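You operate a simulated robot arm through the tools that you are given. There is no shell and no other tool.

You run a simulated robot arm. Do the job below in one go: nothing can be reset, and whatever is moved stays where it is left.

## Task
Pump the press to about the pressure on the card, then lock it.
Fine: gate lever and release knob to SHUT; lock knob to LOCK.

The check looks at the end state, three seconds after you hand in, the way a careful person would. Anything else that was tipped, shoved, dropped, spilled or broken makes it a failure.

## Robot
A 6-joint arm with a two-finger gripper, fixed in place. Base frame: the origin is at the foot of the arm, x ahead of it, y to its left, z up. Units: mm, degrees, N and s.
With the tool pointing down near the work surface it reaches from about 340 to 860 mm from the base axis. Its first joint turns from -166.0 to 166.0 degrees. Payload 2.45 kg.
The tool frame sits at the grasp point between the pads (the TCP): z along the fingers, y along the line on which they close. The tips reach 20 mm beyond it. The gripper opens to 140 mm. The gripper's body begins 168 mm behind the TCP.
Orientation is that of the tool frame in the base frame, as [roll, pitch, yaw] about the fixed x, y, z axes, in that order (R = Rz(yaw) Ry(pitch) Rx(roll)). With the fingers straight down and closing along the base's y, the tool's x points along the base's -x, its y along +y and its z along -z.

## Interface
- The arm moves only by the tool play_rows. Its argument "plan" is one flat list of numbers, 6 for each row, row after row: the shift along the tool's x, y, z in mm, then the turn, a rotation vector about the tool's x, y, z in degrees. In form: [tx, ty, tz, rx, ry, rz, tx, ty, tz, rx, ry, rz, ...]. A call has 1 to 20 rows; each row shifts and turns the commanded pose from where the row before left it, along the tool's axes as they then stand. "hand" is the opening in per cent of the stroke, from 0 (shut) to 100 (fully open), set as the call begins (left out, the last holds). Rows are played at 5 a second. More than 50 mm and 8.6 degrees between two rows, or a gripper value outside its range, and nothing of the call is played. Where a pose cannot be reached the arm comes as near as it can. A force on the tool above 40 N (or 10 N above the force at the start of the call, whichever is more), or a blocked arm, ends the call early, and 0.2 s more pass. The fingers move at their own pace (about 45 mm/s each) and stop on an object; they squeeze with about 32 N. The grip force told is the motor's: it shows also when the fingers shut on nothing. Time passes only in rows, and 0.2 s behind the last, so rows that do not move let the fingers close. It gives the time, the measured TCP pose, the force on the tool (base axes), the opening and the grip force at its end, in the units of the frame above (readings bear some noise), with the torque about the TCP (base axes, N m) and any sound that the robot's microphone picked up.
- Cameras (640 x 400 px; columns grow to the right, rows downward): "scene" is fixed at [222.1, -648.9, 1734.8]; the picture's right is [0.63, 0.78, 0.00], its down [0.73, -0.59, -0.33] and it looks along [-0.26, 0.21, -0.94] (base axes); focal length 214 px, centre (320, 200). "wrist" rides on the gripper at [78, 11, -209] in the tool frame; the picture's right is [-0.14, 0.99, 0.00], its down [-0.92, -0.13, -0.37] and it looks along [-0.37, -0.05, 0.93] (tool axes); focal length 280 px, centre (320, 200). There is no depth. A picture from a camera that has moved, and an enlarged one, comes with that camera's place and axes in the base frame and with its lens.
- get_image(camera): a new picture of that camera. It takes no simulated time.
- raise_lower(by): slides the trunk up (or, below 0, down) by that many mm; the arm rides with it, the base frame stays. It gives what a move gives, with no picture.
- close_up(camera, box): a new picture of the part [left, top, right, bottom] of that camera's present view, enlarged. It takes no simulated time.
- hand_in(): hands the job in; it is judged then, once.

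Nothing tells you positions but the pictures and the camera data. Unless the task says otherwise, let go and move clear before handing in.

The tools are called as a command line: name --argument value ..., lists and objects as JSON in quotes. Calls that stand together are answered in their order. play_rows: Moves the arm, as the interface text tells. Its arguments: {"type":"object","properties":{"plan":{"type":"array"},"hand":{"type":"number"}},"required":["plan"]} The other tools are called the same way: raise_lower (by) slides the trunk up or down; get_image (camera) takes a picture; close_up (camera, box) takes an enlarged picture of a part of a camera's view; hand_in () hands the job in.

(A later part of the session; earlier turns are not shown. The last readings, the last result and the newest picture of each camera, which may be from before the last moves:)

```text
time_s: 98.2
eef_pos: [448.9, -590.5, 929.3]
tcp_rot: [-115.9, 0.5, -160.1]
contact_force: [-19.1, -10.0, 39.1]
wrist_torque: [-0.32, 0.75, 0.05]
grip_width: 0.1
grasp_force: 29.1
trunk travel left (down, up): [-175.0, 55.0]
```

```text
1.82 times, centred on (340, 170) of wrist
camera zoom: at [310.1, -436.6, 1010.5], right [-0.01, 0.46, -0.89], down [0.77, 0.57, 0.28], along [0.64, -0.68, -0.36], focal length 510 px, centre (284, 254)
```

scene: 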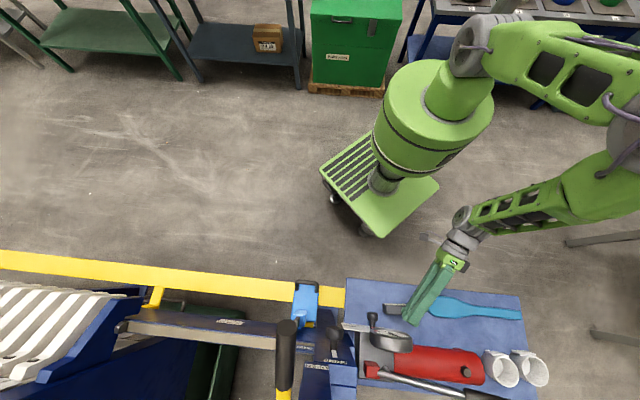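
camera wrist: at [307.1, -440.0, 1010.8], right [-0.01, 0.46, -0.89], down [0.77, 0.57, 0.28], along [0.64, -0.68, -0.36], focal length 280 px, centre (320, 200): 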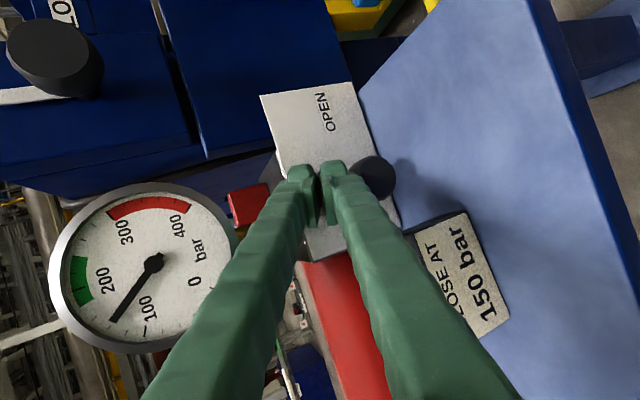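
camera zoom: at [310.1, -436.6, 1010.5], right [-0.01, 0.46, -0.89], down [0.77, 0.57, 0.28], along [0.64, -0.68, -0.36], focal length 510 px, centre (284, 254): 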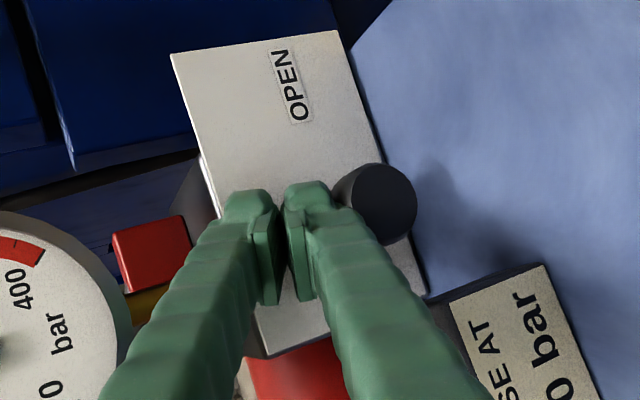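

Bleeding has stopped at about 140 bar with the knob pressed home. I'll lift off and verify the pointer.

play_rows --plan '[0, -11.2, -5.55, 0, 0, 0, 0, -11.2, -5.55, 0, 0, 0, 8.65, 8, -16.1, 0, 0, 0, 8.65, 8, -16.1, 0, 0, 0, 0, -28.2, -14, 0, 0, 0, 0, -28.2, -14, 0, 0, 0, -38.3, 8.2, -16.5, 0, 0, 0, -38.3, 8.2, -16.5, 0, 0, 0, 0, 0, 0, 0, 0, 0]'

get_image --camera "wrist"

close_up --camera "wrist" --box '[195, 125, 275, 195]'

close_up --camera "wrist" --box '[290, 20, 430, 180]'

```text
time_s: 100.2
eef_pos: [481.5, -500.2, 1012.7]
tcp_rot: [-116.4, 0.3, -160.1]
contact_force: [0.6, 0.5, 0.0]
wrist_torque: [0.02, 0.0, 0.02]
grip_width: 0.2
grasp_force: 29.4
trunk travel left (down, up): [-175.0, 55.0]
```

```text
taken
camera wrist: at [341.5, -348.3, 1095.8], right [-0.02, 0.46, -0.89], down [0.77, 0.57, 0.28], along [0.64, -0.68, -0.37], focal length 280 px, centre (320, 200)
```

wrist: 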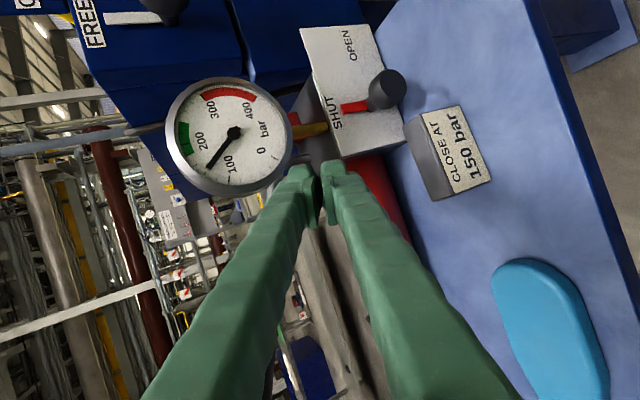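

```text
5.71 times, centred on (235, 160) of wrist
camera zoom: at [341.5, -348.3, 1095.8], right [-0.02, 0.46, -0.89], down [0.77, 0.57, 0.28], along [0.64, -0.68, -0.37], focal length 1602 px, centre (806, 429)
```

zoom: 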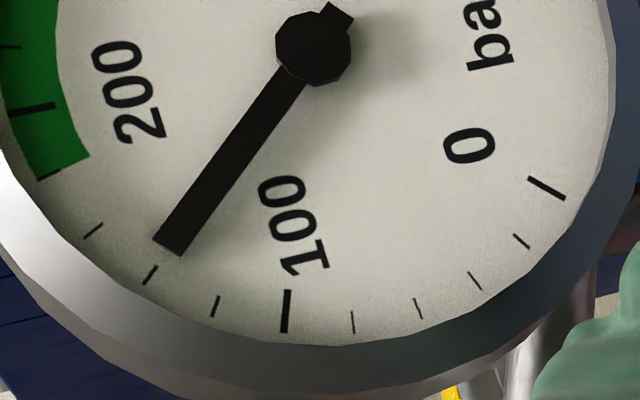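

```text
2.50 times, centred on (360, 100) of wrist
camera zoom: at [341.5, -348.3, 1095.8], right [-0.02, 0.46, -0.89], down [0.77, 0.57, 0.28], along [0.64, -0.68, -0.37], focal length 701 px, centre (220, 450)
```

zoom: 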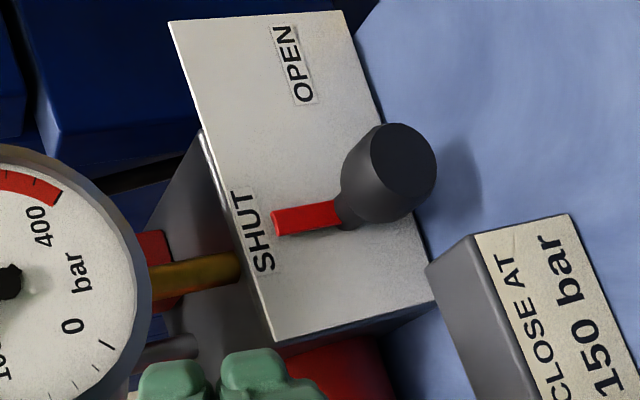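

The release is shut with the gauge holding at about 141 bar. I'll return to the pump handle for a partial stroke.

play_rows --plan '[-22.3, -14, -20.5, 0, 0, 0, -22.3, -14, -20.5, 0, 0, 0, -22.3, -14, -20.5, 0, 0, 0, 0, 0, 0, 0, -5.4, -2.7, 0, 0, 0, 0, -5.4, -2.7, 0, 0, 0, 0, -5.4, -2.7, 0, 0, 0, 0, 0, 0]' --hand 48

play_rows --plan '[-27.2, -1.2, 19.7, 0, 0, 0, -27.2, -1.2, 19.7, 0, 0, 0, -27.2, -1.2, 19.7, 0, 0, 0, 0, 0, 0, 0, 0, 0]'

get_image --camera "wrist"

```text
time_s: 101.8
eef_pos: [535.9, -439.6, 1079.5]
tcp_rot: [-116.4, 0.0, -142.2]
contact_force: [-0.6, -0.2, -0.3]
wrist_torque: [0.05, -0.04, 0.06]
grip_width: 67.4
grasp_force: 0.1
out of reach, approached as far as the arm can: row 6
trunk travel left (down, up): [-175.0, 55.0]
```

```text
time_s: 102.8
eef_pos: [633.8, -433.0, 1058.2]
tcp_rot: [-116.4, 0.2, -141.9]
contact_force: [0.9, 0.3, 0.0]
wrist_torque: [-0.02, -0.01, 0.01]
grip_width: 67.1
grasp_force: 0.1
trunk travel left (down, up): [-175.0, 55.0]
```

```text
taken
camera wrist: at [453.6, -330.7, 1139.8], right [-0.16, 0.43, -0.89], down [0.55, 0.78, 0.28], along [0.82, -0.45, -0.37], focal length 280 px, centre (320, 200)
```

wrist: 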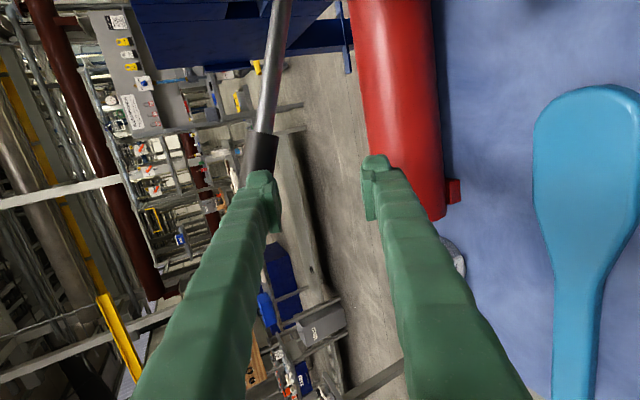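

The handle has sprung back up to its top position. I'll re-engage it there and push down in small increments, watching the needle.

play_rows --plan '[2.3, -33, -5.2, 0, 0, 0, 2.3, -33, -5.2, 0, 0, 0, 0, 0, 25, 0, 0, 0, 0, 0, 25, 0, 0, 0, 0, 0, 25, 0, 0, 0, 0, 0, 20, 0, 0, 0, 0, 0, 0, 0, 0, 0]'

get_image --camera "wrist"

close_up --camera "scene" --box '[370, 320, 412, 346]'

```text
time_s: 104.4
eef_pos: [696.7, -517.5, 1079.6]
tcp_rot: [-116.4, 0.2, -141.8]
contact_force: [0.0, -1.0, -0.1]
wrist_torque: [0.04, 0.04, 0.0]
grip_width: 67.3
grasp_force: 0.0
trunk travel left (down, up): [-175.0, 55.0]
```

```text
taken
camera wrist: at [516.4, -415.8, 1161.2], right [-0.16, 0.43, -0.89], down [0.55, 0.78, 0.28], along [0.82, -0.45, -0.37], focal length 280 px, centre (320, 200)
```

wrist: 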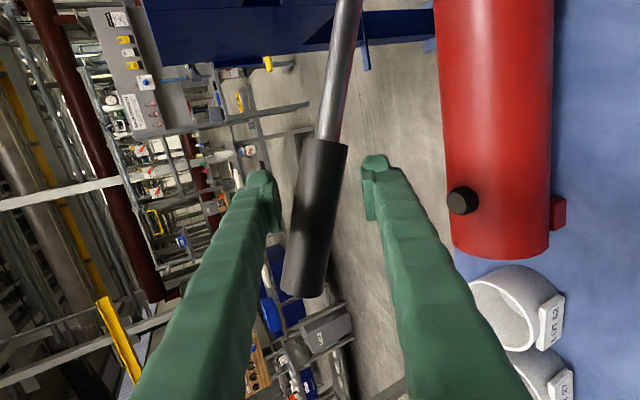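

```text
15.24 times, centred on (391, 333) of scene
camera zoom: at [222.1, -648.9, 1734.8], right [0.63, 0.78, 0.0], down [0.73, -0.59, -0.33], along [-0.26, 0.21, -0.94], focal length 3268 px, centre (-762, -1827)
```

zoom: 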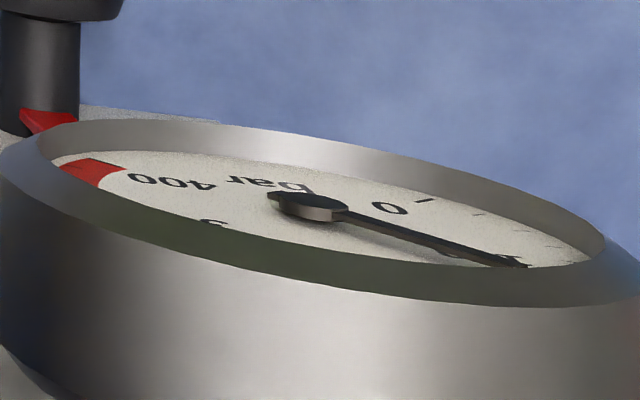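

play_rows --plan '[0, 9, 4.45, 0, 0, 0, 0, 9, 4.45, 0, 0, 0, 0, 9, 4.45, 0, 0, 0, 0, 9, 4.45, 0, 0, 0, 0, 0, 0, 0, 0, 0]'

close_up --camera "scene" --box '[370, 320, 412, 346]'

```text
time_s: 105.6
eef_pos: [696.5, -518.2, 1037.8]
tcp_rot: [-116.4, 0.1, -141.9]
contact_force: [0.6, -1.1, 3.2]
wrist_torque: [0.06, -0.01, -0.06]
grip_width: 69.0
grasp_force: 1.5
trunk travel left (down, up): [-175.0, 55.0]
```

```text
15.24 times, centred on (391, 333) of scene
camera zoom: at [222.1, -648.9, 1734.8], right [0.63, 0.78, 0.0], down [0.73, -0.59, -0.33], along [-0.26, 0.21, -0.94], focal length 3268 px, centre (-762, -1827)
```

zoom: 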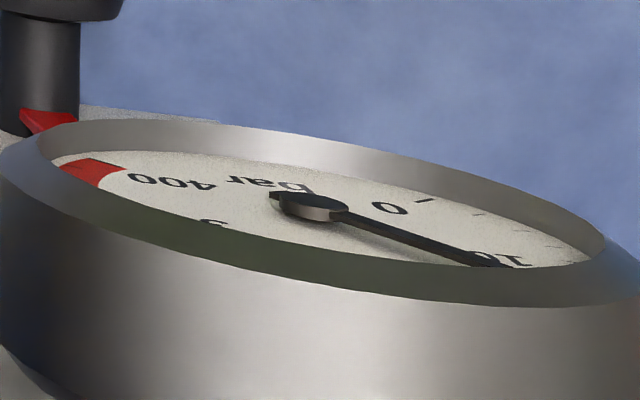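

It responds proportionally, now near 150. I'll ease off, slide out, and read the dial face-on.

play_rows --plan '[0, -9, -4.5, 0, 0, 0, 0, -9, -4.5, 0, 0, 0, 0, -9, -4.5, 0, 0, 0, 0, -9, -4.5, 0, 0, 0, 0, 0, -30, 0, 0, 0, 0, 0, -40, 0, 0, 0, 0, 0, -40, 0, 0, 0, 33, 1.8, -16, 0, 0, 0, 33, 1.8, -16, 0, 0, 0, 33, 1.8, -16, 0, 0, 0, 0, 0, 0, 0, 5.4, 2.7, 0, 0, 0, 0, 5.4, 2.7, 0, 0, 0, 0, 5.4, 2.7, 0, 0, 0, 0, 0, 0]'

get_image --camera "scene"

```text
time_s: 108.6
eef_pos: [538.8, -456.1, 1145.8]
tcp_rot: [-116.5, 0.3, -160.0]
contact_force: [0.2, 0.0, 0.1]
wrist_torque: [-0.01, 0.02, 0.02]
grip_width: 67.0
grasp_force: 0.2
out of reach, approached as far as the arm can: row 10
trunk travel left (down, up): [-175.0, 55.0]
```

```text
taken
```

scene: 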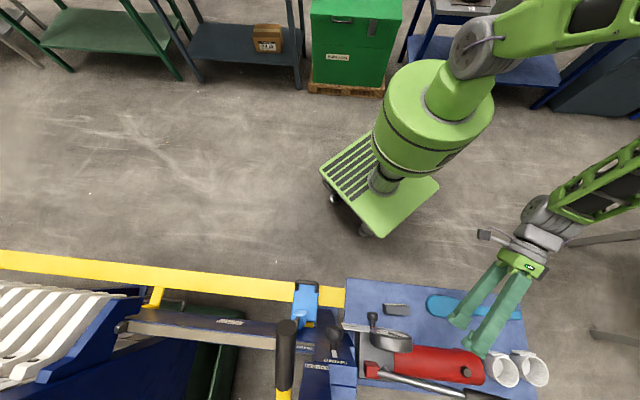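

play_rows --plan '[17.8, 26.1, 19.4, 0, 0, 0, 17.8, 26.1, 19.4, 0, 0, 0, 17.8, 26.1, 19.4, 0, 0, 0, 17.8, 26.1, 19.4, 0, 0, 0, 0, 0, 0, 0, 0, 0]' --hand 0

get_image --camera "wrist"

close_up --camera "wrist" --box '[195, 115, 275, 185]'

close_up --camera "wrist" --box '[300, 40, 420, 160]'

```text
time_s: 109.8
eef_pos: [479.0, -504.4, 1018.6]
tcp_rot: [-116.4, 0.3, -160.0]
contact_force: [0.2, -0.7, 1.0]
wrist_torque: [0.05, 0.0, -0.03]
grip_width: 0.0
grasp_force: 29.9
trunk travel left (down, up): [-175.0, 55.0]
```

```text
taken
camera wrist: at [341.1, -351.0, 1101.2], right [-0.02, 0.46, -0.89], down [0.77, 0.57, 0.28], along [0.64, -0.68, -0.37], focal length 280 px, centre (320, 200)
```

wrist: 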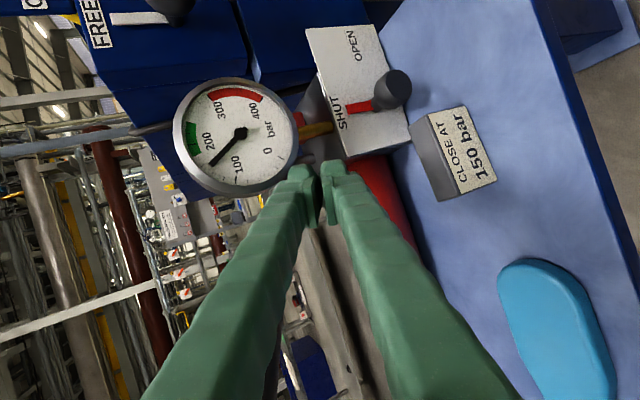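

```text
5.71 times, centred on (235, 150) of wrist
camera zoom: at [341.1, -351.0, 1101.2], right [-0.02, 0.46, -0.89], down [0.77, 0.57, 0.28], along [0.64, -0.68, -0.37], focal length 1602 px, centre (806, 486)
```

zoom: 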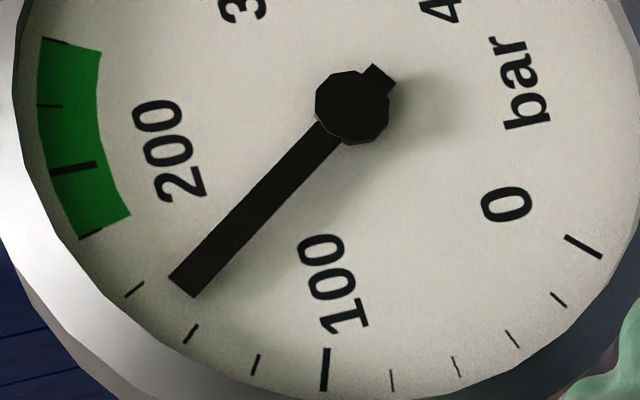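

```text
3.33 times, centred on (360, 100) of wrist
camera zoom: at [341.1, -351.0, 1101.2], right [-0.02, 0.46, -0.89], down [0.77, 0.57, 0.28], along [0.64, -0.68, -0.37], focal length 935 px, centre (187, 533)
```

zoom: 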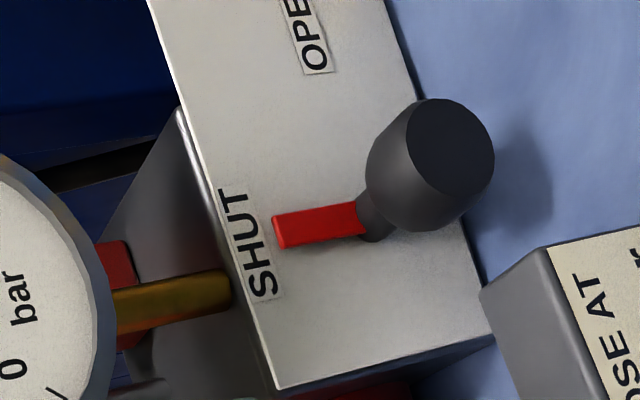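

The gauge reads 150 bar, exactly on the card, and the release is shut. Now the lock knob: I'll rise, yaw a little, and move over to view it.

play_rows --plan '[0, -38.8, -19.3, 0, 0, 0, 0, -38.8, -19.3, 0, 0, 0, 0, -38.8, -19.3, 0, 0, 0, 0, 0, 0, 0, 4.5, 2.2, 0, 0, 0, 0, 4.5, 2.2, 33.5, -8.2, 16.5, 0, 0, 0, 33.5, -8.2, 16.5, 0, 0, 0, 33.5, -8.2, 16.5, 0, 0, 0, 33.5, -8.2, 16.5, 0, 0, 0, 0, 0, 0, 0, 0, 0]'

get_image --camera "wrist"

close_up --camera "scene" --box '[290, 280, 420, 400]'

```text
time_s: 112.0
eef_pos: [359.2, -599.3, 1147.8]
tcp_rot: [-116.5, 0.1, -170.0]
contact_force: [-0.1, -0.3, 0.8]
wrist_torque: [-0.02, 0.02, 0.0]
grip_width: 0.1
grasp_force: 29.2
trunk travel left (down, up): [-175.0, 55.0]
```

```text
taken
camera wrist: at [249.2, -424.0, 1229.9], right [0.06, 0.46, -0.89], down [0.86, 0.43, 0.28], along [0.51, -0.78, -0.37], focal length 280 px, centre (320, 200)
```

wrist: 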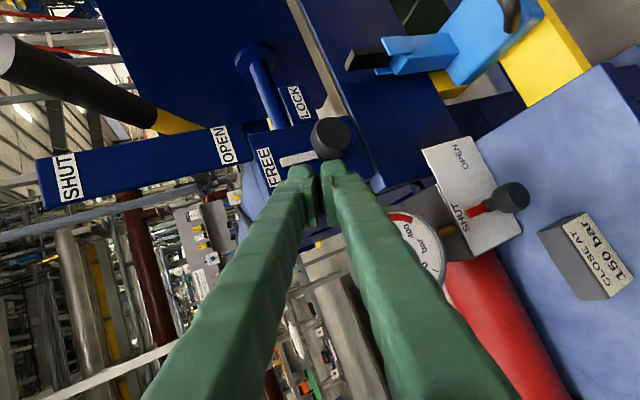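

```text
3.33 times, centred on (355, 340) of scene
camera zoom: at [222.1, -648.9, 1734.8], right [0.63, 0.78, 0.0], down [0.73, -0.59, -0.33], along [-0.26, 0.21, -0.94], focal length 715 px, centre (203, -267)
```

zoom: 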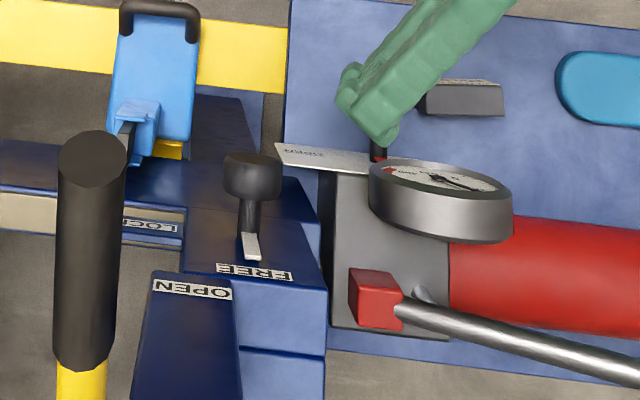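

close_up --camera "wrist" --box '[220, 70, 380, 200]'

```text
3.08 times, centred on (300, 135) of wrist
camera zoom: at [249.2, -424.0, 1229.9], right [0.06, 0.46, -0.89], down [0.86, 0.43, 0.28], along [0.51, -0.78, -0.37], focal length 863 px, centre (382, 400)
```

zoom: 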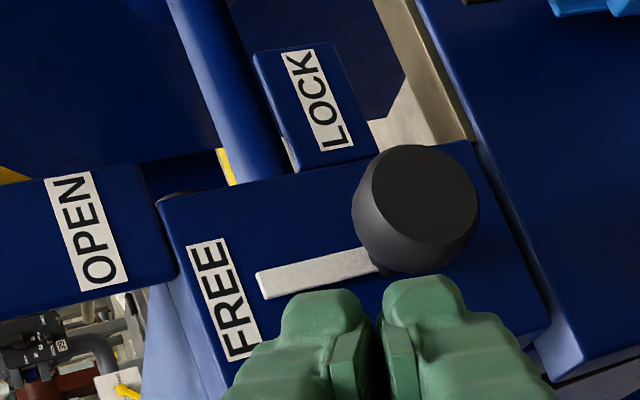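

The lock knob axis is at about z 1077 with its face near (350,-697). I'll hover above the left side of its top, then press and drag right for a clockwise turn.

play_rows --plan '[1.8, -15.6, 28.3, 0, 0, 0, 1.8, -15.6, 28.3, 0, 0, 0, 1.8, -15.6, 28.3, 0, 0, 0, 0, 0, 0, 0, 0, 0]'

get_image --camera "wrist"

close_up --camera "scene" --box '[290, 280, 420, 400]'

```text
time_s: 113.0
eef_pos: [371.1, -693.8, 1149.3]
tcp_rot: [-116.5, 0.2, -170.0]
contact_force: [0.3, -0.5, 0.2]
wrist_torque: [0.03, 0.03, 0.05]
grip_width: 0.0
grasp_force: 29.8
trunk travel left (down, up): [-175.0, 55.0]
```

```text
taken
camera wrist: at [262.0, -519.2, 1232.0], right [0.06, 0.46, -0.89], down [0.86, 0.43, 0.28], along [0.51, -0.78, -0.37], focal length 280 px, centre (320, 200)
```

wrist: 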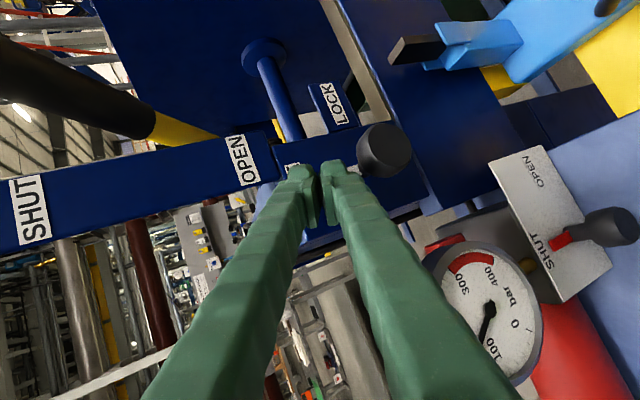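

```text
3.33 times, centred on (355, 340) of scene
camera zoom: at [222.1, -648.9, 1734.8], right [0.63, 0.78, 0.0], down [0.73, -0.59, -0.33], along [-0.26, 0.21, -0.94], focal length 715 px, centre (203, -267)
```

zoom: 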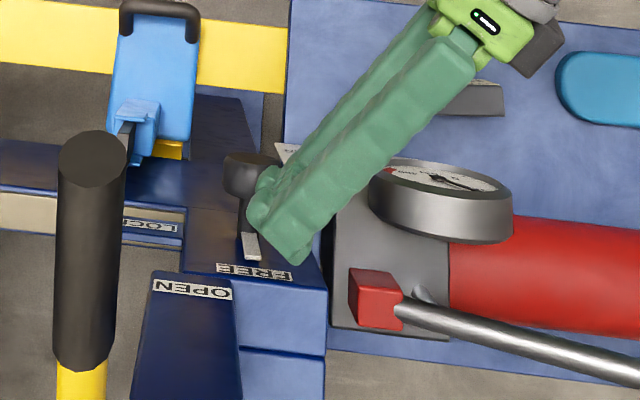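

play_rows --plan '[0, 9, 4.45, 0, 0, 0, 0, 4.5, 2.2, 0, 0, 0, 0, 0, 0, 0, 0, 0]'

play_rows --plan '[0, 3.6, 1.8, 0, 0, 0, 0, 0, 0, 0, 0, 0]'

play_rows --plan '[0, 2.7, 1.3, 0, 0, 0, 0, 0, 0, 0, 0, 0]'

get_image --camera "wrist"

```text
time_s: 113.8
eef_pos: [372.6, -694.3, 1134.7]
tcp_rot: [-116.6, 0.2, -170.0]
contact_force: [0.2, 0.4, 0.1]
wrist_torque: [0.02, 0.02, -0.01]
grip_width: 0.0
grasp_force: 29.8
trunk travel left (down, up): [-175.0, 55.0]
```

```text
time_s: 114.4
eef_pos: [371.4, -694.0, 1131.9]
tcp_rot: [-116.5, 0.0, -170.1]
contact_force: [-0.6, 0.4, 0.4]
wrist_torque: [0.03, -0.02, -0.02]
grip_width: 0.2
grasp_force: 29.0
trunk travel left (down, up): [-175.0, 55.0]
```

```text
time_s: 115.0
eef_pos: [372.6, -694.2, 1127.2]
tcp_rot: [-116.5, 0.2, -170.1]
contact_force: [-0.4, 0.2, 1.2]
wrist_torque: [-0.01, 0.03, 0.0]
grip_width: 0.0
grasp_force: 29.4
trunk travel left (down, up): [-175.0, 55.0]
```

```text
taken
camera wrist: at [261.9, -518.6, 1210.6], right [0.06, 0.46, -0.89], down [0.86, 0.43, 0.28], along [0.51, -0.78, -0.37], focal length 280 px, centre (320, 200)
```

wrist: 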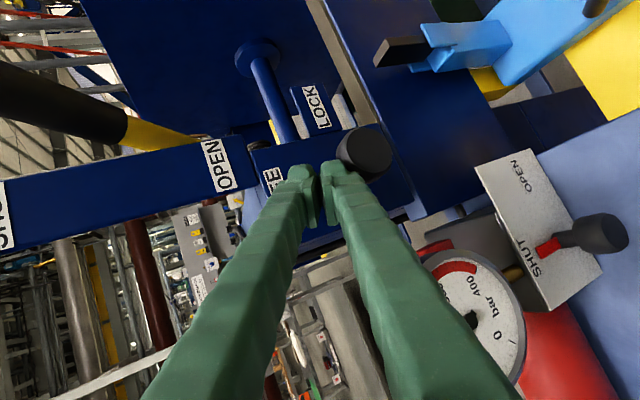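

Close to contact. Continuing in small steps.

play_rows --plan '[0, 1.8, 0.9, 0, 0, 0, 0, 0, 0, 0, 0, 0]'

play_rows --plan '[0, 1.8, 0.9, 0, 0, 0, 0, 0, 0, 0, 0, 0]'

play_rows --plan '[0, 1.8, 0.9, 0, 0, 0, 0, 0, 0, 0, 0, 0]'

```text
time_s: 115.6
eef_pos: [372.4, -694.2, 1125.4]
tcp_rot: [-116.5, 0.2, -170.0]
contact_force: [0.6, -0.9, 0.4]
wrist_torque: [0.0, 0.01, -0.01]
grip_width: 0.2
grasp_force: 29.5
trunk travel left (down, up): [-175.0, 55.0]
```

```text
time_s: 116.2
eef_pos: [372.6, -694.6, 1124.8]
tcp_rot: [-116.5, 0.2, -170.0]
contact_force: [0.7, 0.3, -0.1]
wrist_torque: [0.04, -0.01, 0.0]
grip_width: 0.0
grasp_force: 28.9
trunk travel left (down, up): [-175.0, 55.0]
```

```text
time_s: 116.8
eef_pos: [372.6, -694.5, 1123.3]
tcp_rot: [-116.5, 0.2, -170.1]
contact_force: [0.6, 1.7, 2.0]
wrist_torque: [0.01, 0.02, 0.03]
grip_width: 0.1
grasp_force: 29.1
trunk travel left (down, up): [-175.0, 55.0]
```

play_rows --plan '[0, 1.8, 0.9, 0, 0, 0, 0, 0, 0, 0, 0, 0]'

play_rows --plan '[0, 1.8, 0.9, 0, 0, 0, 0, 0, 0, 0, 0, 0]'

```text
time_s: 117.4
eef_pos: [371.2, -694.5, 1121.4]
tcp_rot: [-116.3, 0.2, -170.0]
contact_force: [-2.1, 2.4, 11.2]
wrist_torque: [0.07, 0.2, -0.05]
grip_width: 0.0
grasp_force: 29.7
trunk travel left (down, up): [-175.0, 55.0]
```

```text
time_s: 118.0
eef_pos: [371.7, -694.7, 1122.4]
tcp_rot: [-116.3, 0.2, -170.0]
contact_force: [0.9, 5.4, 21.0]
wrist_torque: [0.14, 0.24, -0.04]
grip_width: 0.0
grasp_force: 28.8
trunk travel left (down, up): [-175.0, 55.0]
```

play_rows --plan '[0, 1.5, 0.7, 0, 0, 0, 0, 0, 0, 0, 0, 0]'

play_rows --plan '[3.25, -1.04, 2.09, 0, 0, 0, 3.25, -1.04, 2.09, 0, 0, 0, 0, 0, 0, 0, 0, 0]'

close_up --camera "wrist" --box '[240, 60, 440, 220]'

close_up --camera "scene" --box '[310, 310, 390, 380]'

```text
time_s: 118.6
eef_pos: [372.0, -693.1, 1119.5]
tcp_rot: [-116.2, 0.3, -170.0]
contact_force: [0.4, 6.3, 28.8]
wrist_torque: [0.08, 0.39, -0.09]
grip_width: 0.1
grasp_force: 29.2
trunk travel left (down, up): [-175.0, 55.0]
```

```text
time_s: 119.1
eef_pos: [371.0, -693.0, 1119.9]
tcp_rot: [-116.2, 0.2, -169.6]
contact_force: [-3.9, 26.2, 18.2]
wrist_torque: [0.7, 0.36, -0.38]
grip_width: 0.1
grasp_force: 29.0
trunk travel left (down, up): [-175.0, 55.0]
stopped in row 2: the force on the tool passed its limit at 42 N (the readings are from after the stop); the commanded pose is now the measured one
```

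```text
2.50 times, centred on (340, 140) of wrist
camera zoom: at [259.6, -518.0, 1201.9], right [0.06, 0.46, -0.89], down [0.85, 0.44, 0.28], along [0.52, -0.78, -0.36], focal length 701 px, centre (270, 350)
```

zoom: 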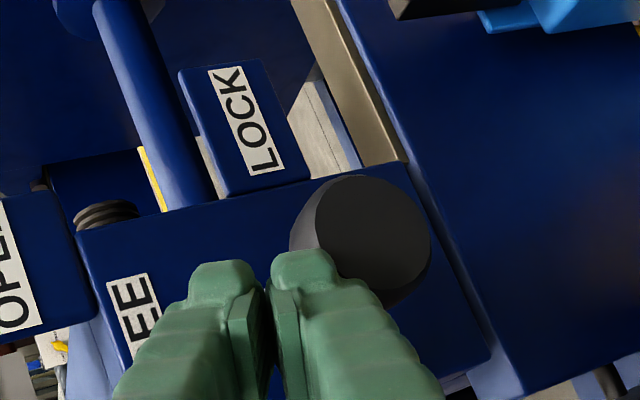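

```text
5.71 times, centred on (350, 345) of scene
camera zoom: at [222.1, -648.9, 1734.8], right [0.63, 0.78, 0.0], down [0.73, -0.59, -0.33], along [-0.26, 0.21, -0.94], focal length 1226 px, centre (149, -629)
```

zoom: 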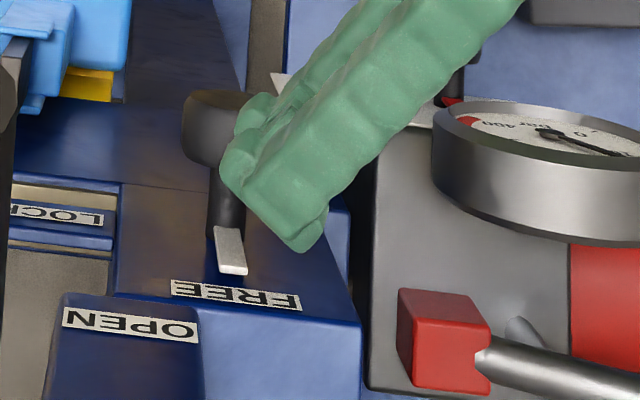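

The finger met the knob's left flank rather than its top. I'll lift, shift to directly above the knob, and lower again.

play_rows --plan '[-2, -9, -4.5, 0, 0, 0, 0, -13, -6.5, 0, 0, 0, 6.5, -2.1, 4.2, 0, 0, 0, 6.5, -2.1, 4.2, 0, 0, 0, 0, 0, 0, 0, 0, 0]'

get_image --camera "wrist"

close_up --camera "scene" --box '[310, 310, 390, 380]'

```text
time_s: 120.3
eef_pos: [361.9, -707.2, 1142.2]
tcp_rot: [-116.4, 0.3, -169.7]
contact_force: [0.8, -0.8, 0.0]
wrist_torque: [0.02, 0.01, -0.01]
grip_width: 0.0
grasp_force: 29.4
trunk travel left (down, up): [-175.0, 55.0]
```

```text
taken
camera wrist: at [251.0, -532.2, 1224.3], right [0.06, 0.46, -0.89], down [0.86, 0.43, 0.28], along [0.51, -0.78, -0.37], focal length 280 px, centre (320, 200)
```

wrist: 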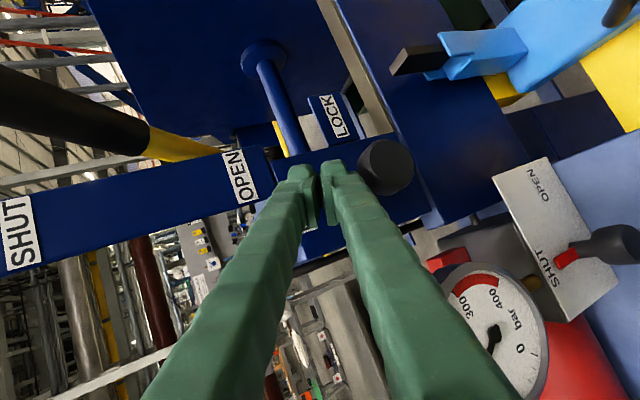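

```text
5.71 times, centred on (350, 345) of scene
camera zoom: at [222.1, -648.9, 1734.8], right [0.63, 0.78, 0.0], down [0.73, -0.59, -0.33], along [-0.26, 0.21, -0.94], focal length 1226 px, centre (149, -629)
```

zoom: 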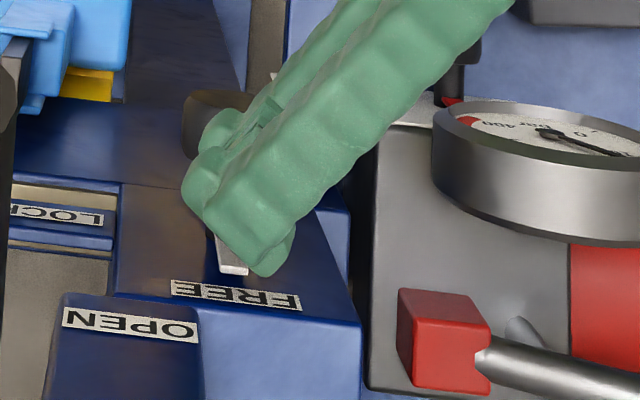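

play_rows --plan '[0, 7.2, 3.6, 0, 0, 0, 0, 0, 0, 0, 0, 0]'

play_rows --plan '[0, 2.7, 1.3, 0, 0, 0, 0, 0, 0, 0, 0, 0]'

play_rows --plan '[0, 1.8, 0.9, 0, 0, 0, 0, 0, 0, 0, 0, 0]'

play_rows --plan '[0, 1.8, 0.9, 0, 0, 0, 0, 0, 0, 0, 0, 0]'

```text
time_s: 120.9
eef_pos: [362.8, -706.9, 1133.2]
tcp_rot: [-116.4, 0.2, -169.7]
contact_force: [0.2, -1.0, -0.6]
wrist_torque: [0.01, 0.0, 0.01]
grip_width: 0.1
grasp_force: 29.6
trunk travel left (down, up): [-175.0, 55.0]
```

```text
time_s: 121.5
eef_pos: [362.8, -707.6, 1130.4]
tcp_rot: [-116.3, 0.2, -169.7]
contact_force: [0.1, -0.2, -0.2]
wrist_torque: [-0.02, 0.02, 0.03]
grip_width: 0.2
grasp_force: 29.6
trunk travel left (down, up): [-175.0, 55.0]
```

```text
time_s: 122.1
eef_pos: [363.1, -707.7, 1127.9]
tcp_rot: [-116.5, 0.1, -169.7]
contact_force: [-0.6, -0.3, 0.2]
wrist_torque: [0.01, 0.01, 0.01]
grip_width: 0.0
grasp_force: 29.9
trunk travel left (down, up): [-175.0, 55.0]
```

```text
time_s: 122.7
eef_pos: [362.5, -706.4, 1126.4]
tcp_rot: [-116.3, 0.2, -169.6]
contact_force: [-0.2, 0.1, 0.6]
wrist_torque: [0.01, -0.01, 0.01]
grip_width: 0.0
grasp_force: 29.2
trunk travel left (down, up): [-175.0, 55.0]
```

play_rows --plan '[0, 1.8, 0.9, 0, 0, 0, 0, 0, 0, 0, 0, 0]'

play_rows --plan '[0, 1.8, 0.9, 0, 0, 0, 0, 0, 0, 0, 0, 0]'

play_rows --plan '[0, 1.8, 0.9, 0, 0, 0, 0, 0, 0, 0, 0, 0]'

close_up --camera "wrist" --box '[240, 60, 440, 220]'

```text
time_s: 123.3
eef_pos: [361.9, -706.5, 1125.6]
tcp_rot: [-116.3, 0.1, -169.7]
contact_force: [1.2, 2.1, 8.8]
wrist_torque: [0.06, 0.04, -0.02]
grip_width: 0.0
grasp_force: 29.2
trunk travel left (down, up): [-175.0, 55.0]
```

```text
time_s: 123.9
eef_pos: [363.2, -708.0, 1126.2]
tcp_rot: [-116.1, 0.2, -169.6]
contact_force: [2.2, -1.2, 20.8]
wrist_torque: [-0.04, 0.16, 0.01]
grip_width: 0.0
grasp_force: 29.7
trunk travel left (down, up): [-175.0, 55.0]
```

```text
time_s: 124.5
eef_pos: [362.1, -707.4, 1125.5]
tcp_rot: [-115.8, 0.2, -169.7]
contact_force: [5.5, 0.7, 33.5]
wrist_torque: [0.03, 0.16, 0.01]
grip_width: 0.1
grasp_force: 29.3
trunk travel left (down, up): [-175.0, 55.0]
```

```text
2.50 times, centred on (340, 140) of wrist
camera zoom: at [251.1, -531.9, 1206.2], right [0.06, 0.45, -0.89], down [0.86, 0.44, 0.28], along [0.51, -0.78, -0.36], focal length 701 px, centre (270, 350)
```

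zoom: 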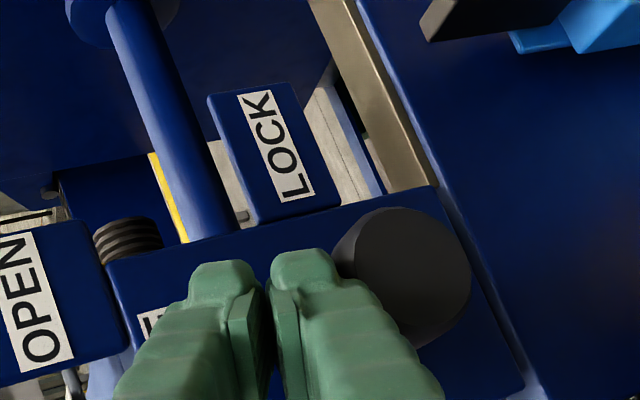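

Clean contact on top at 33 N. Dragging right now.

play_rows --plan '[3.25, -1.04, 2.09, 0, 0, 0, 3.25, -1.04, 2.09, 0, 0, 0, 0, 0, 0, 0, 0, 0]'

close_up --camera "wrist" --box '[240, 60, 440, 220]'

close_up --camera "scene" --box '[310, 310, 390, 380]'

```text
time_s: 125.3
eef_pos: [354.9, -714.8, 1126.6]
tcp_rot: [-115.8, 0.3, -169.9]
contact_force: [0.7, -4.7, 33.8]
wrist_torque: [-0.08, -0.11, -0.05]
grip_width: 0.0
grasp_force: 29.0
trunk travel left (down, up): [-175.0, 55.0]
```

```text
2.50 times, centred on (340, 140) of wrist
camera zoom: at [244.2, -538.7, 1205.9], right [0.06, 0.45, -0.89], down [0.86, 0.43, 0.28], along [0.51, -0.78, -0.36], focal length 701 px, centre (270, 350)
```

zoom: 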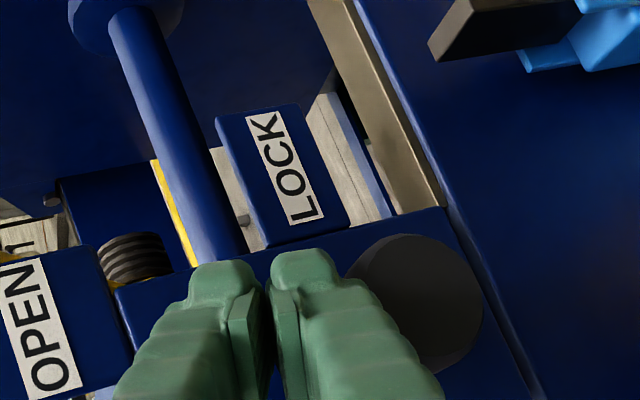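

```text
5.71 times, centred on (350, 345) of scene
camera zoom: at [222.1, -648.9, 1734.8], right [0.63, 0.78, 0.0], down [0.73, -0.59, -0.33], along [-0.26, 0.21, -0.94], focal length 1226 px, centre (149, -629)
```

zoom: 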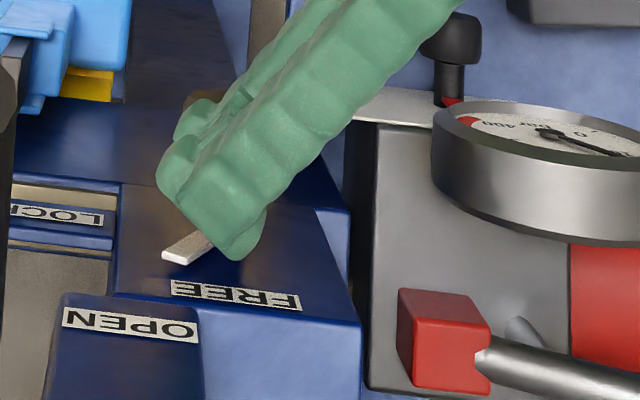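

The lock pointer is swinging towards LOCK. Continuing.

play_rows --plan '[3.25, -1.04, 2.09, 0, 0, 0, 3.25, -1.04, 2.09, 0, 0, 0, 3.25, -1.04, 2.09, 0, 0, 0, 0, 0, 0, 0, 0, 0]'

close_up --camera "wrist" --box '[240, 60, 440, 220]'

close_up --camera "scene" --box '[310, 310, 390, 380]'

```text
time_s: 126.3
eef_pos: [346.0, -723.2, 1126.2]
tcp_rot: [-116.1, 0.3, -169.8]
contact_force: [-3.5, -9.4, 28.3]
wrist_torque: [-0.15, -0.22, -0.05]
grip_width: 0.0
grasp_force: 29.6
trunk travel left (down, up): [-175.0, 55.0]
```

```text
2.50 times, centred on (340, 140) of wrist
camera zoom: at [235.8, -547.3, 1205.4], right [0.06, 0.45, -0.89], down [0.86, 0.43, 0.28], along [0.51, -0.78, -0.36], focal length 701 px, centre (270, 350)
```

zoom: 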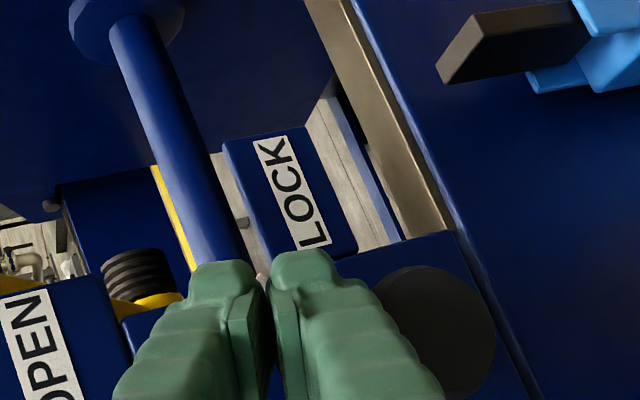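

```text
5.71 times, centred on (350, 345) of scene
camera zoom: at [222.1, -648.9, 1734.8], right [0.63, 0.78, 0.0], down [0.73, -0.59, -0.33], along [-0.26, 0.21, -0.94], focal length 1226 px, centre (149, -629)
```

zoom: 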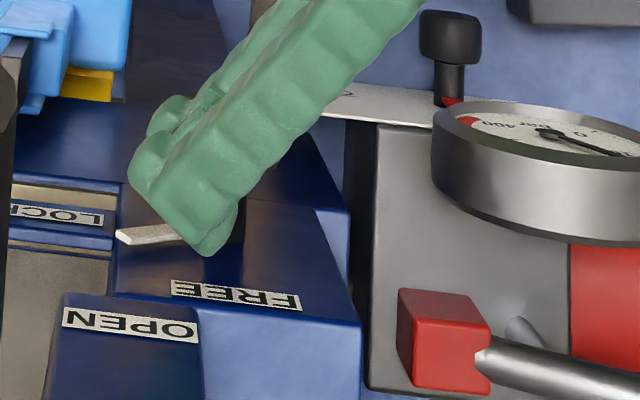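

Roughly 55–60° done. I'll lift, reset to the left, and drag again to finish.

play_rows --plan '[0, -9, -4.5, 0, 0, 0, 0, -5.4, -2.7, 0, 0, 0, -8.9, 2.9, -5.7, 0, 0, 0, -8.9, 2.9, -5.7, 0, 0, 0, 0, 0, 0, 0, 0, 0]'

close_up --camera "scene" --box '[310, 310, 390, 380]'

play_rows --plan '[0, 9, 4.5, 0, 0, 0, 0, 3.6, 1.8, 0, 0, 0, 0, 0, 0, 0, 0, 0]'

play_rows --plan '[0, 1.8, 0.9, 0, 0, 0, 0, 0, 0, 0, 0, 0]'

```text
time_s: 127.5
eef_pos: [362.2, -706.2, 1135.6]
tcp_rot: [-116.5, 0.2, -169.7]
contact_force: [-0.3, -0.5, -0.9]
wrist_torque: [-0.02, -0.02, -0.03]
grip_width: 0.0
grasp_force: 29.7
trunk travel left (down, up): [-175.0, 55.0]
```

```text
5.71 times, centred on (350, 345) of scene
camera zoom: at [222.1, -648.9, 1734.8], right [0.63, 0.78, 0.0], down [0.73, -0.59, -0.33], along [-0.26, 0.21, -0.94], focal length 1226 px, centre (149, -629)
```

zoom: 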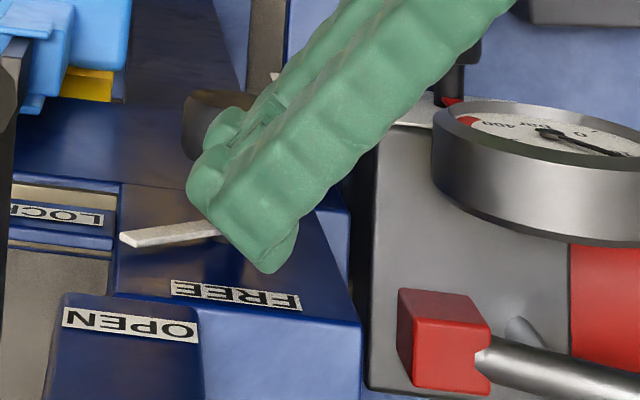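

```text
time_s: 128.3
eef_pos: [365.2, -707.2, 1125.3]
tcp_rot: [-116.0, 0.2, -169.7]
contact_force: [-0.8, 0.3, 21.2]
wrist_torque: [0.02, 0.21, 0.01]
grip_width: 0.0
grasp_force: 29.6
trunk travel left (down, up): [-175.0, 55.0]
```

```text
time_s: 128.9
eef_pos: [365.7, -707.7, 1125.8]
tcp_rot: [-115.8, 0.3, -169.6]
contact_force: [1.3, -1.2, 33.4]
wrist_torque: [-0.03, 0.24, 0.01]
grip_width: 0.0
grasp_force: 29.0
trunk travel left (down, up): [-175.0, 55.0]
```

play_rows --plan '[3.25, -1.04, 2.09, 0, 0, 0, 3.25, -1.04, 2.09, 0, 0, 0, 0, 0, 0, 0, 0, 0]'

close_up --camera "scene" --box '[310, 310, 390, 380]'

close_up --camera "wrist" --box '[240, 60, 440, 220]'

```text
time_s: 129.7
eef_pos: [358.1, -711.8, 1127.3]
tcp_rot: [-115.8, 0.3, -169.8]
contact_force: [8.1, -0.1, 34.1]
wrist_torque: [0.05, -0.19, 0.0]
grip_width: 0.0
grasp_force: 29.6
trunk travel left (down, up): [-175.0, 55.0]
```

```text
5.71 times, centred on (350, 345) of scene
camera zoom: at [222.1, -648.9, 1734.8], right [0.63, 0.78, 0.0], down [0.73, -0.59, -0.33], along [-0.26, 0.21, -0.94], focal length 1226 px, centre (149, -629)
```

zoom: 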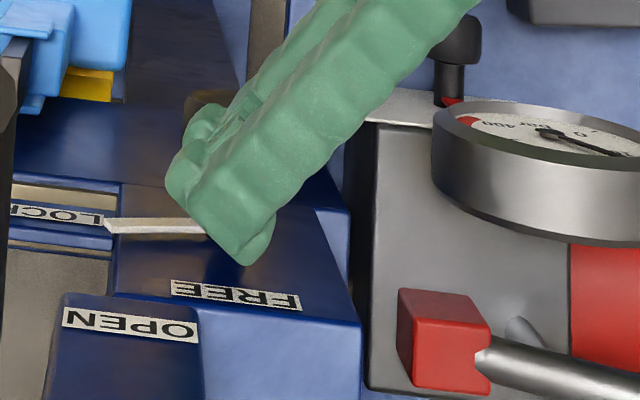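

```text
2.50 times, centred on (340, 140) of wrist
camera zoom: at [247.5, -536.9, 1206.1], right [0.06, 0.45, -0.89], down [0.86, 0.44, 0.28], along [0.51, -0.78, -0.36], focal length 701 px, centre (270, 350)
```

zoom: 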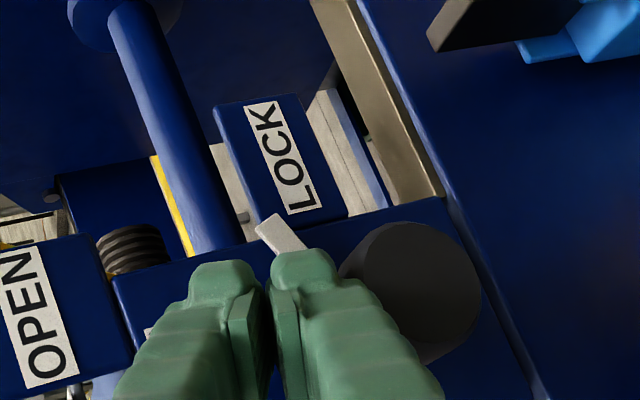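

play_rows --plan '[2.44, -0.78, 1.57, 0, 0, 0, 2.44, -0.78, 1.57, 0, 0, 0, 0, 0, 0, 0, 0, 0]'

close_up --camera "scene" --box '[310, 310, 390, 380]'

close_up --camera "wrist" --box '[240, 60, 440, 220]'

```text
time_s: 130.5
eef_pos: [354.7, -717.2, 1126.1]
tcp_rot: [-115.8, 0.3, -169.7]
contact_force: [5.9, -3.3, 33.1]
wrist_torque: [0.01, -0.45, -0.05]
grip_width: 0.0
grasp_force: 29.7
trunk travel left (down, up): [-175.0, 55.0]
```

```text
5.71 times, centred on (350, 345) of scene
camera zoom: at [222.1, -648.9, 1734.8], right [0.63, 0.78, 0.0], down [0.73, -0.59, -0.33], along [-0.26, 0.21, -0.94], focal length 1226 px, centre (149, -629)
```

zoom: 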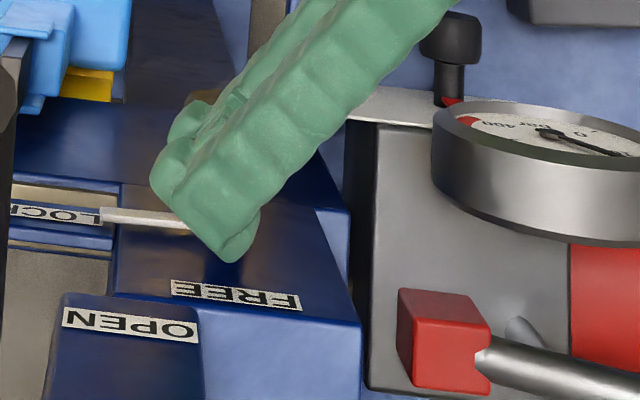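

```text
2.50 times, centred on (340, 140) of wrist
camera zoom: at [242.8, -541.3, 1205.7], right [0.06, 0.45, -0.89], down [0.86, 0.44, 0.28], along [0.51, -0.78, -0.36], focal length 701 px, centre (270, 350)
```

zoom: 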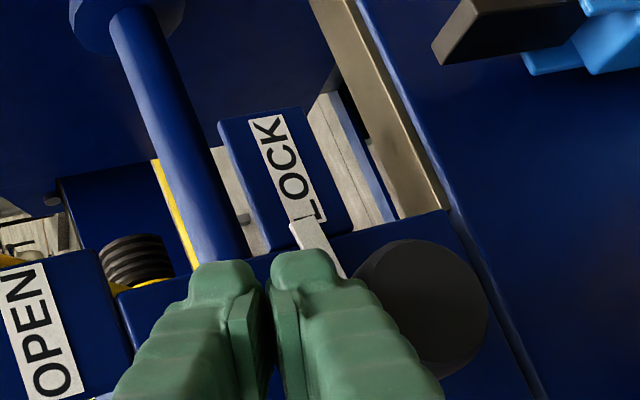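

Nearly there, with a few degrees remaining.

play_rows --plan '[2.44, -0.78, 1.57, 0, 0, 0, 0, 0, 0, 0, 0, 0]'

close_up --camera "wrist" --box '[240, 60, 440, 220]'

close_up --camera "scene" --box '[310, 320, 360, 370]'

```text
time_s: 131.1
eef_pos: [351.9, -718.2, 1126.3]
tcp_rot: [-115.8, 0.3, -169.7]
contact_force: [5.9, -1.3, 33.7]
wrist_torque: [0.04, -0.48, 0.0]
grip_width: 0.4
grasp_force: 29.4
trunk travel left (down, up): [-175.0, 55.0]
```

```text
2.50 times, centred on (340, 140) of wrist
camera zoom: at [241.0, -543.1, 1205.7], right [0.06, 0.45, -0.89], down [0.86, 0.44, 0.28], along [0.51, -0.78, -0.36], focal length 701 px, centre (270, 350)
```

zoom: 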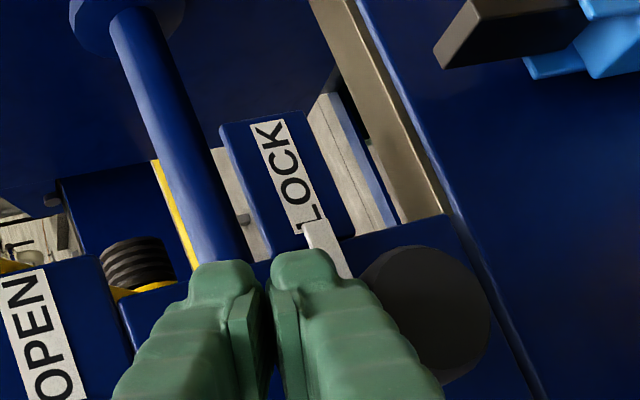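

```text
8.00 times, centred on (335, 345) of scene
camera zoom: at [222.1, -648.9, 1734.8], right [0.63, 0.78, 0.0], down [0.73, -0.59, -0.33], along [-0.26, 0.21, -0.94], focal length 1716 px, centre (200, -960)
```

zoom: 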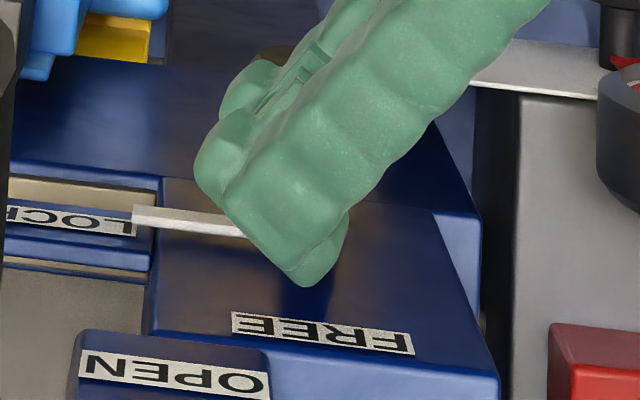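

The pointer looks aligned with LOCK. I'll lift off and check it from a clear viewpoint.

play_rows --plan '[0, -9, -4.5, 0, 0, 0, 0, -13, -6.5, 0, 0, 0, 0, 0, -30, 0, 0, 0, -20, 0, -35, 0, 0, 0, -20, -10, -30, 0, 0, 0, 0, 0, 0, 0, 0, 0]'

get_image --camera "wrist"

close_up --camera "wrist" --box '[240, 70, 380, 180]'

close_up --camera "scene" --box '[310, 320, 360, 370]'

```text
time_s: 132.5
eef_pos: [377.9, -631.4, 1196.9]
tcp_rot: [-116.4, 0.2, -169.7]
contact_force: [0.1, -0.5, -0.2]
wrist_torque: [0.0, -0.02, -0.03]
grip_width: 0.0
grasp_force: 29.4
trunk travel left (down, up): [-175.0, 55.0]
```

```text
taken
camera wrist: at [266.7, -456.6, 1279.5], right [0.06, 0.46, -0.89], down [0.86, 0.43, 0.28], along [0.51, -0.78, -0.37], focal length 280 px, centre (320, 200)
```

wrist: 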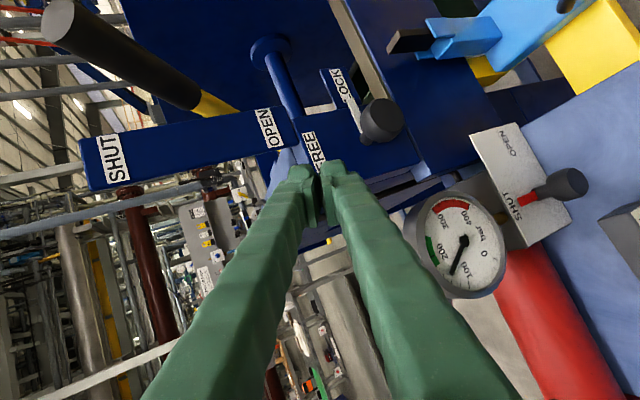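

```text
3.64 times, centred on (310, 125) of wrist
camera zoom: at [266.7, -456.6, 1279.5], right [0.06, 0.46, -0.89], down [0.86, 0.43, 0.28], along [0.51, -0.78, -0.37], focal length 1020 px, centre (356, 473)
```

zoom: 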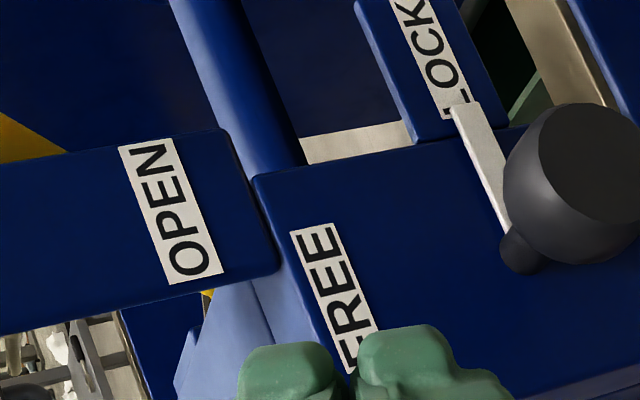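

```text
8.00 times, centred on (335, 345) of scene
camera zoom: at [222.1, -648.9, 1734.8], right [0.63, 0.78, 0.0], down [0.73, -0.59, -0.33], along [-0.26, 0.21, -0.94], focal length 1716 px, centre (200, -960)
```

zoom: 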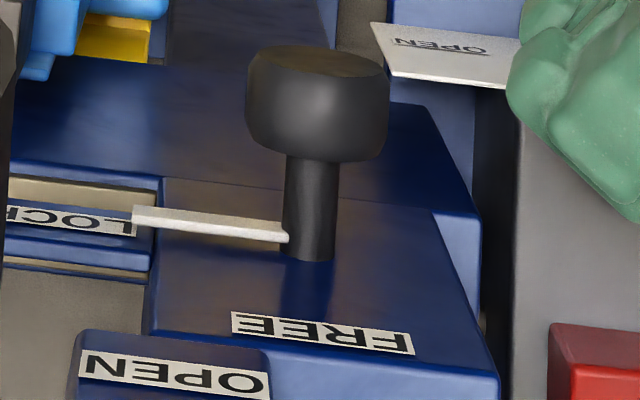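

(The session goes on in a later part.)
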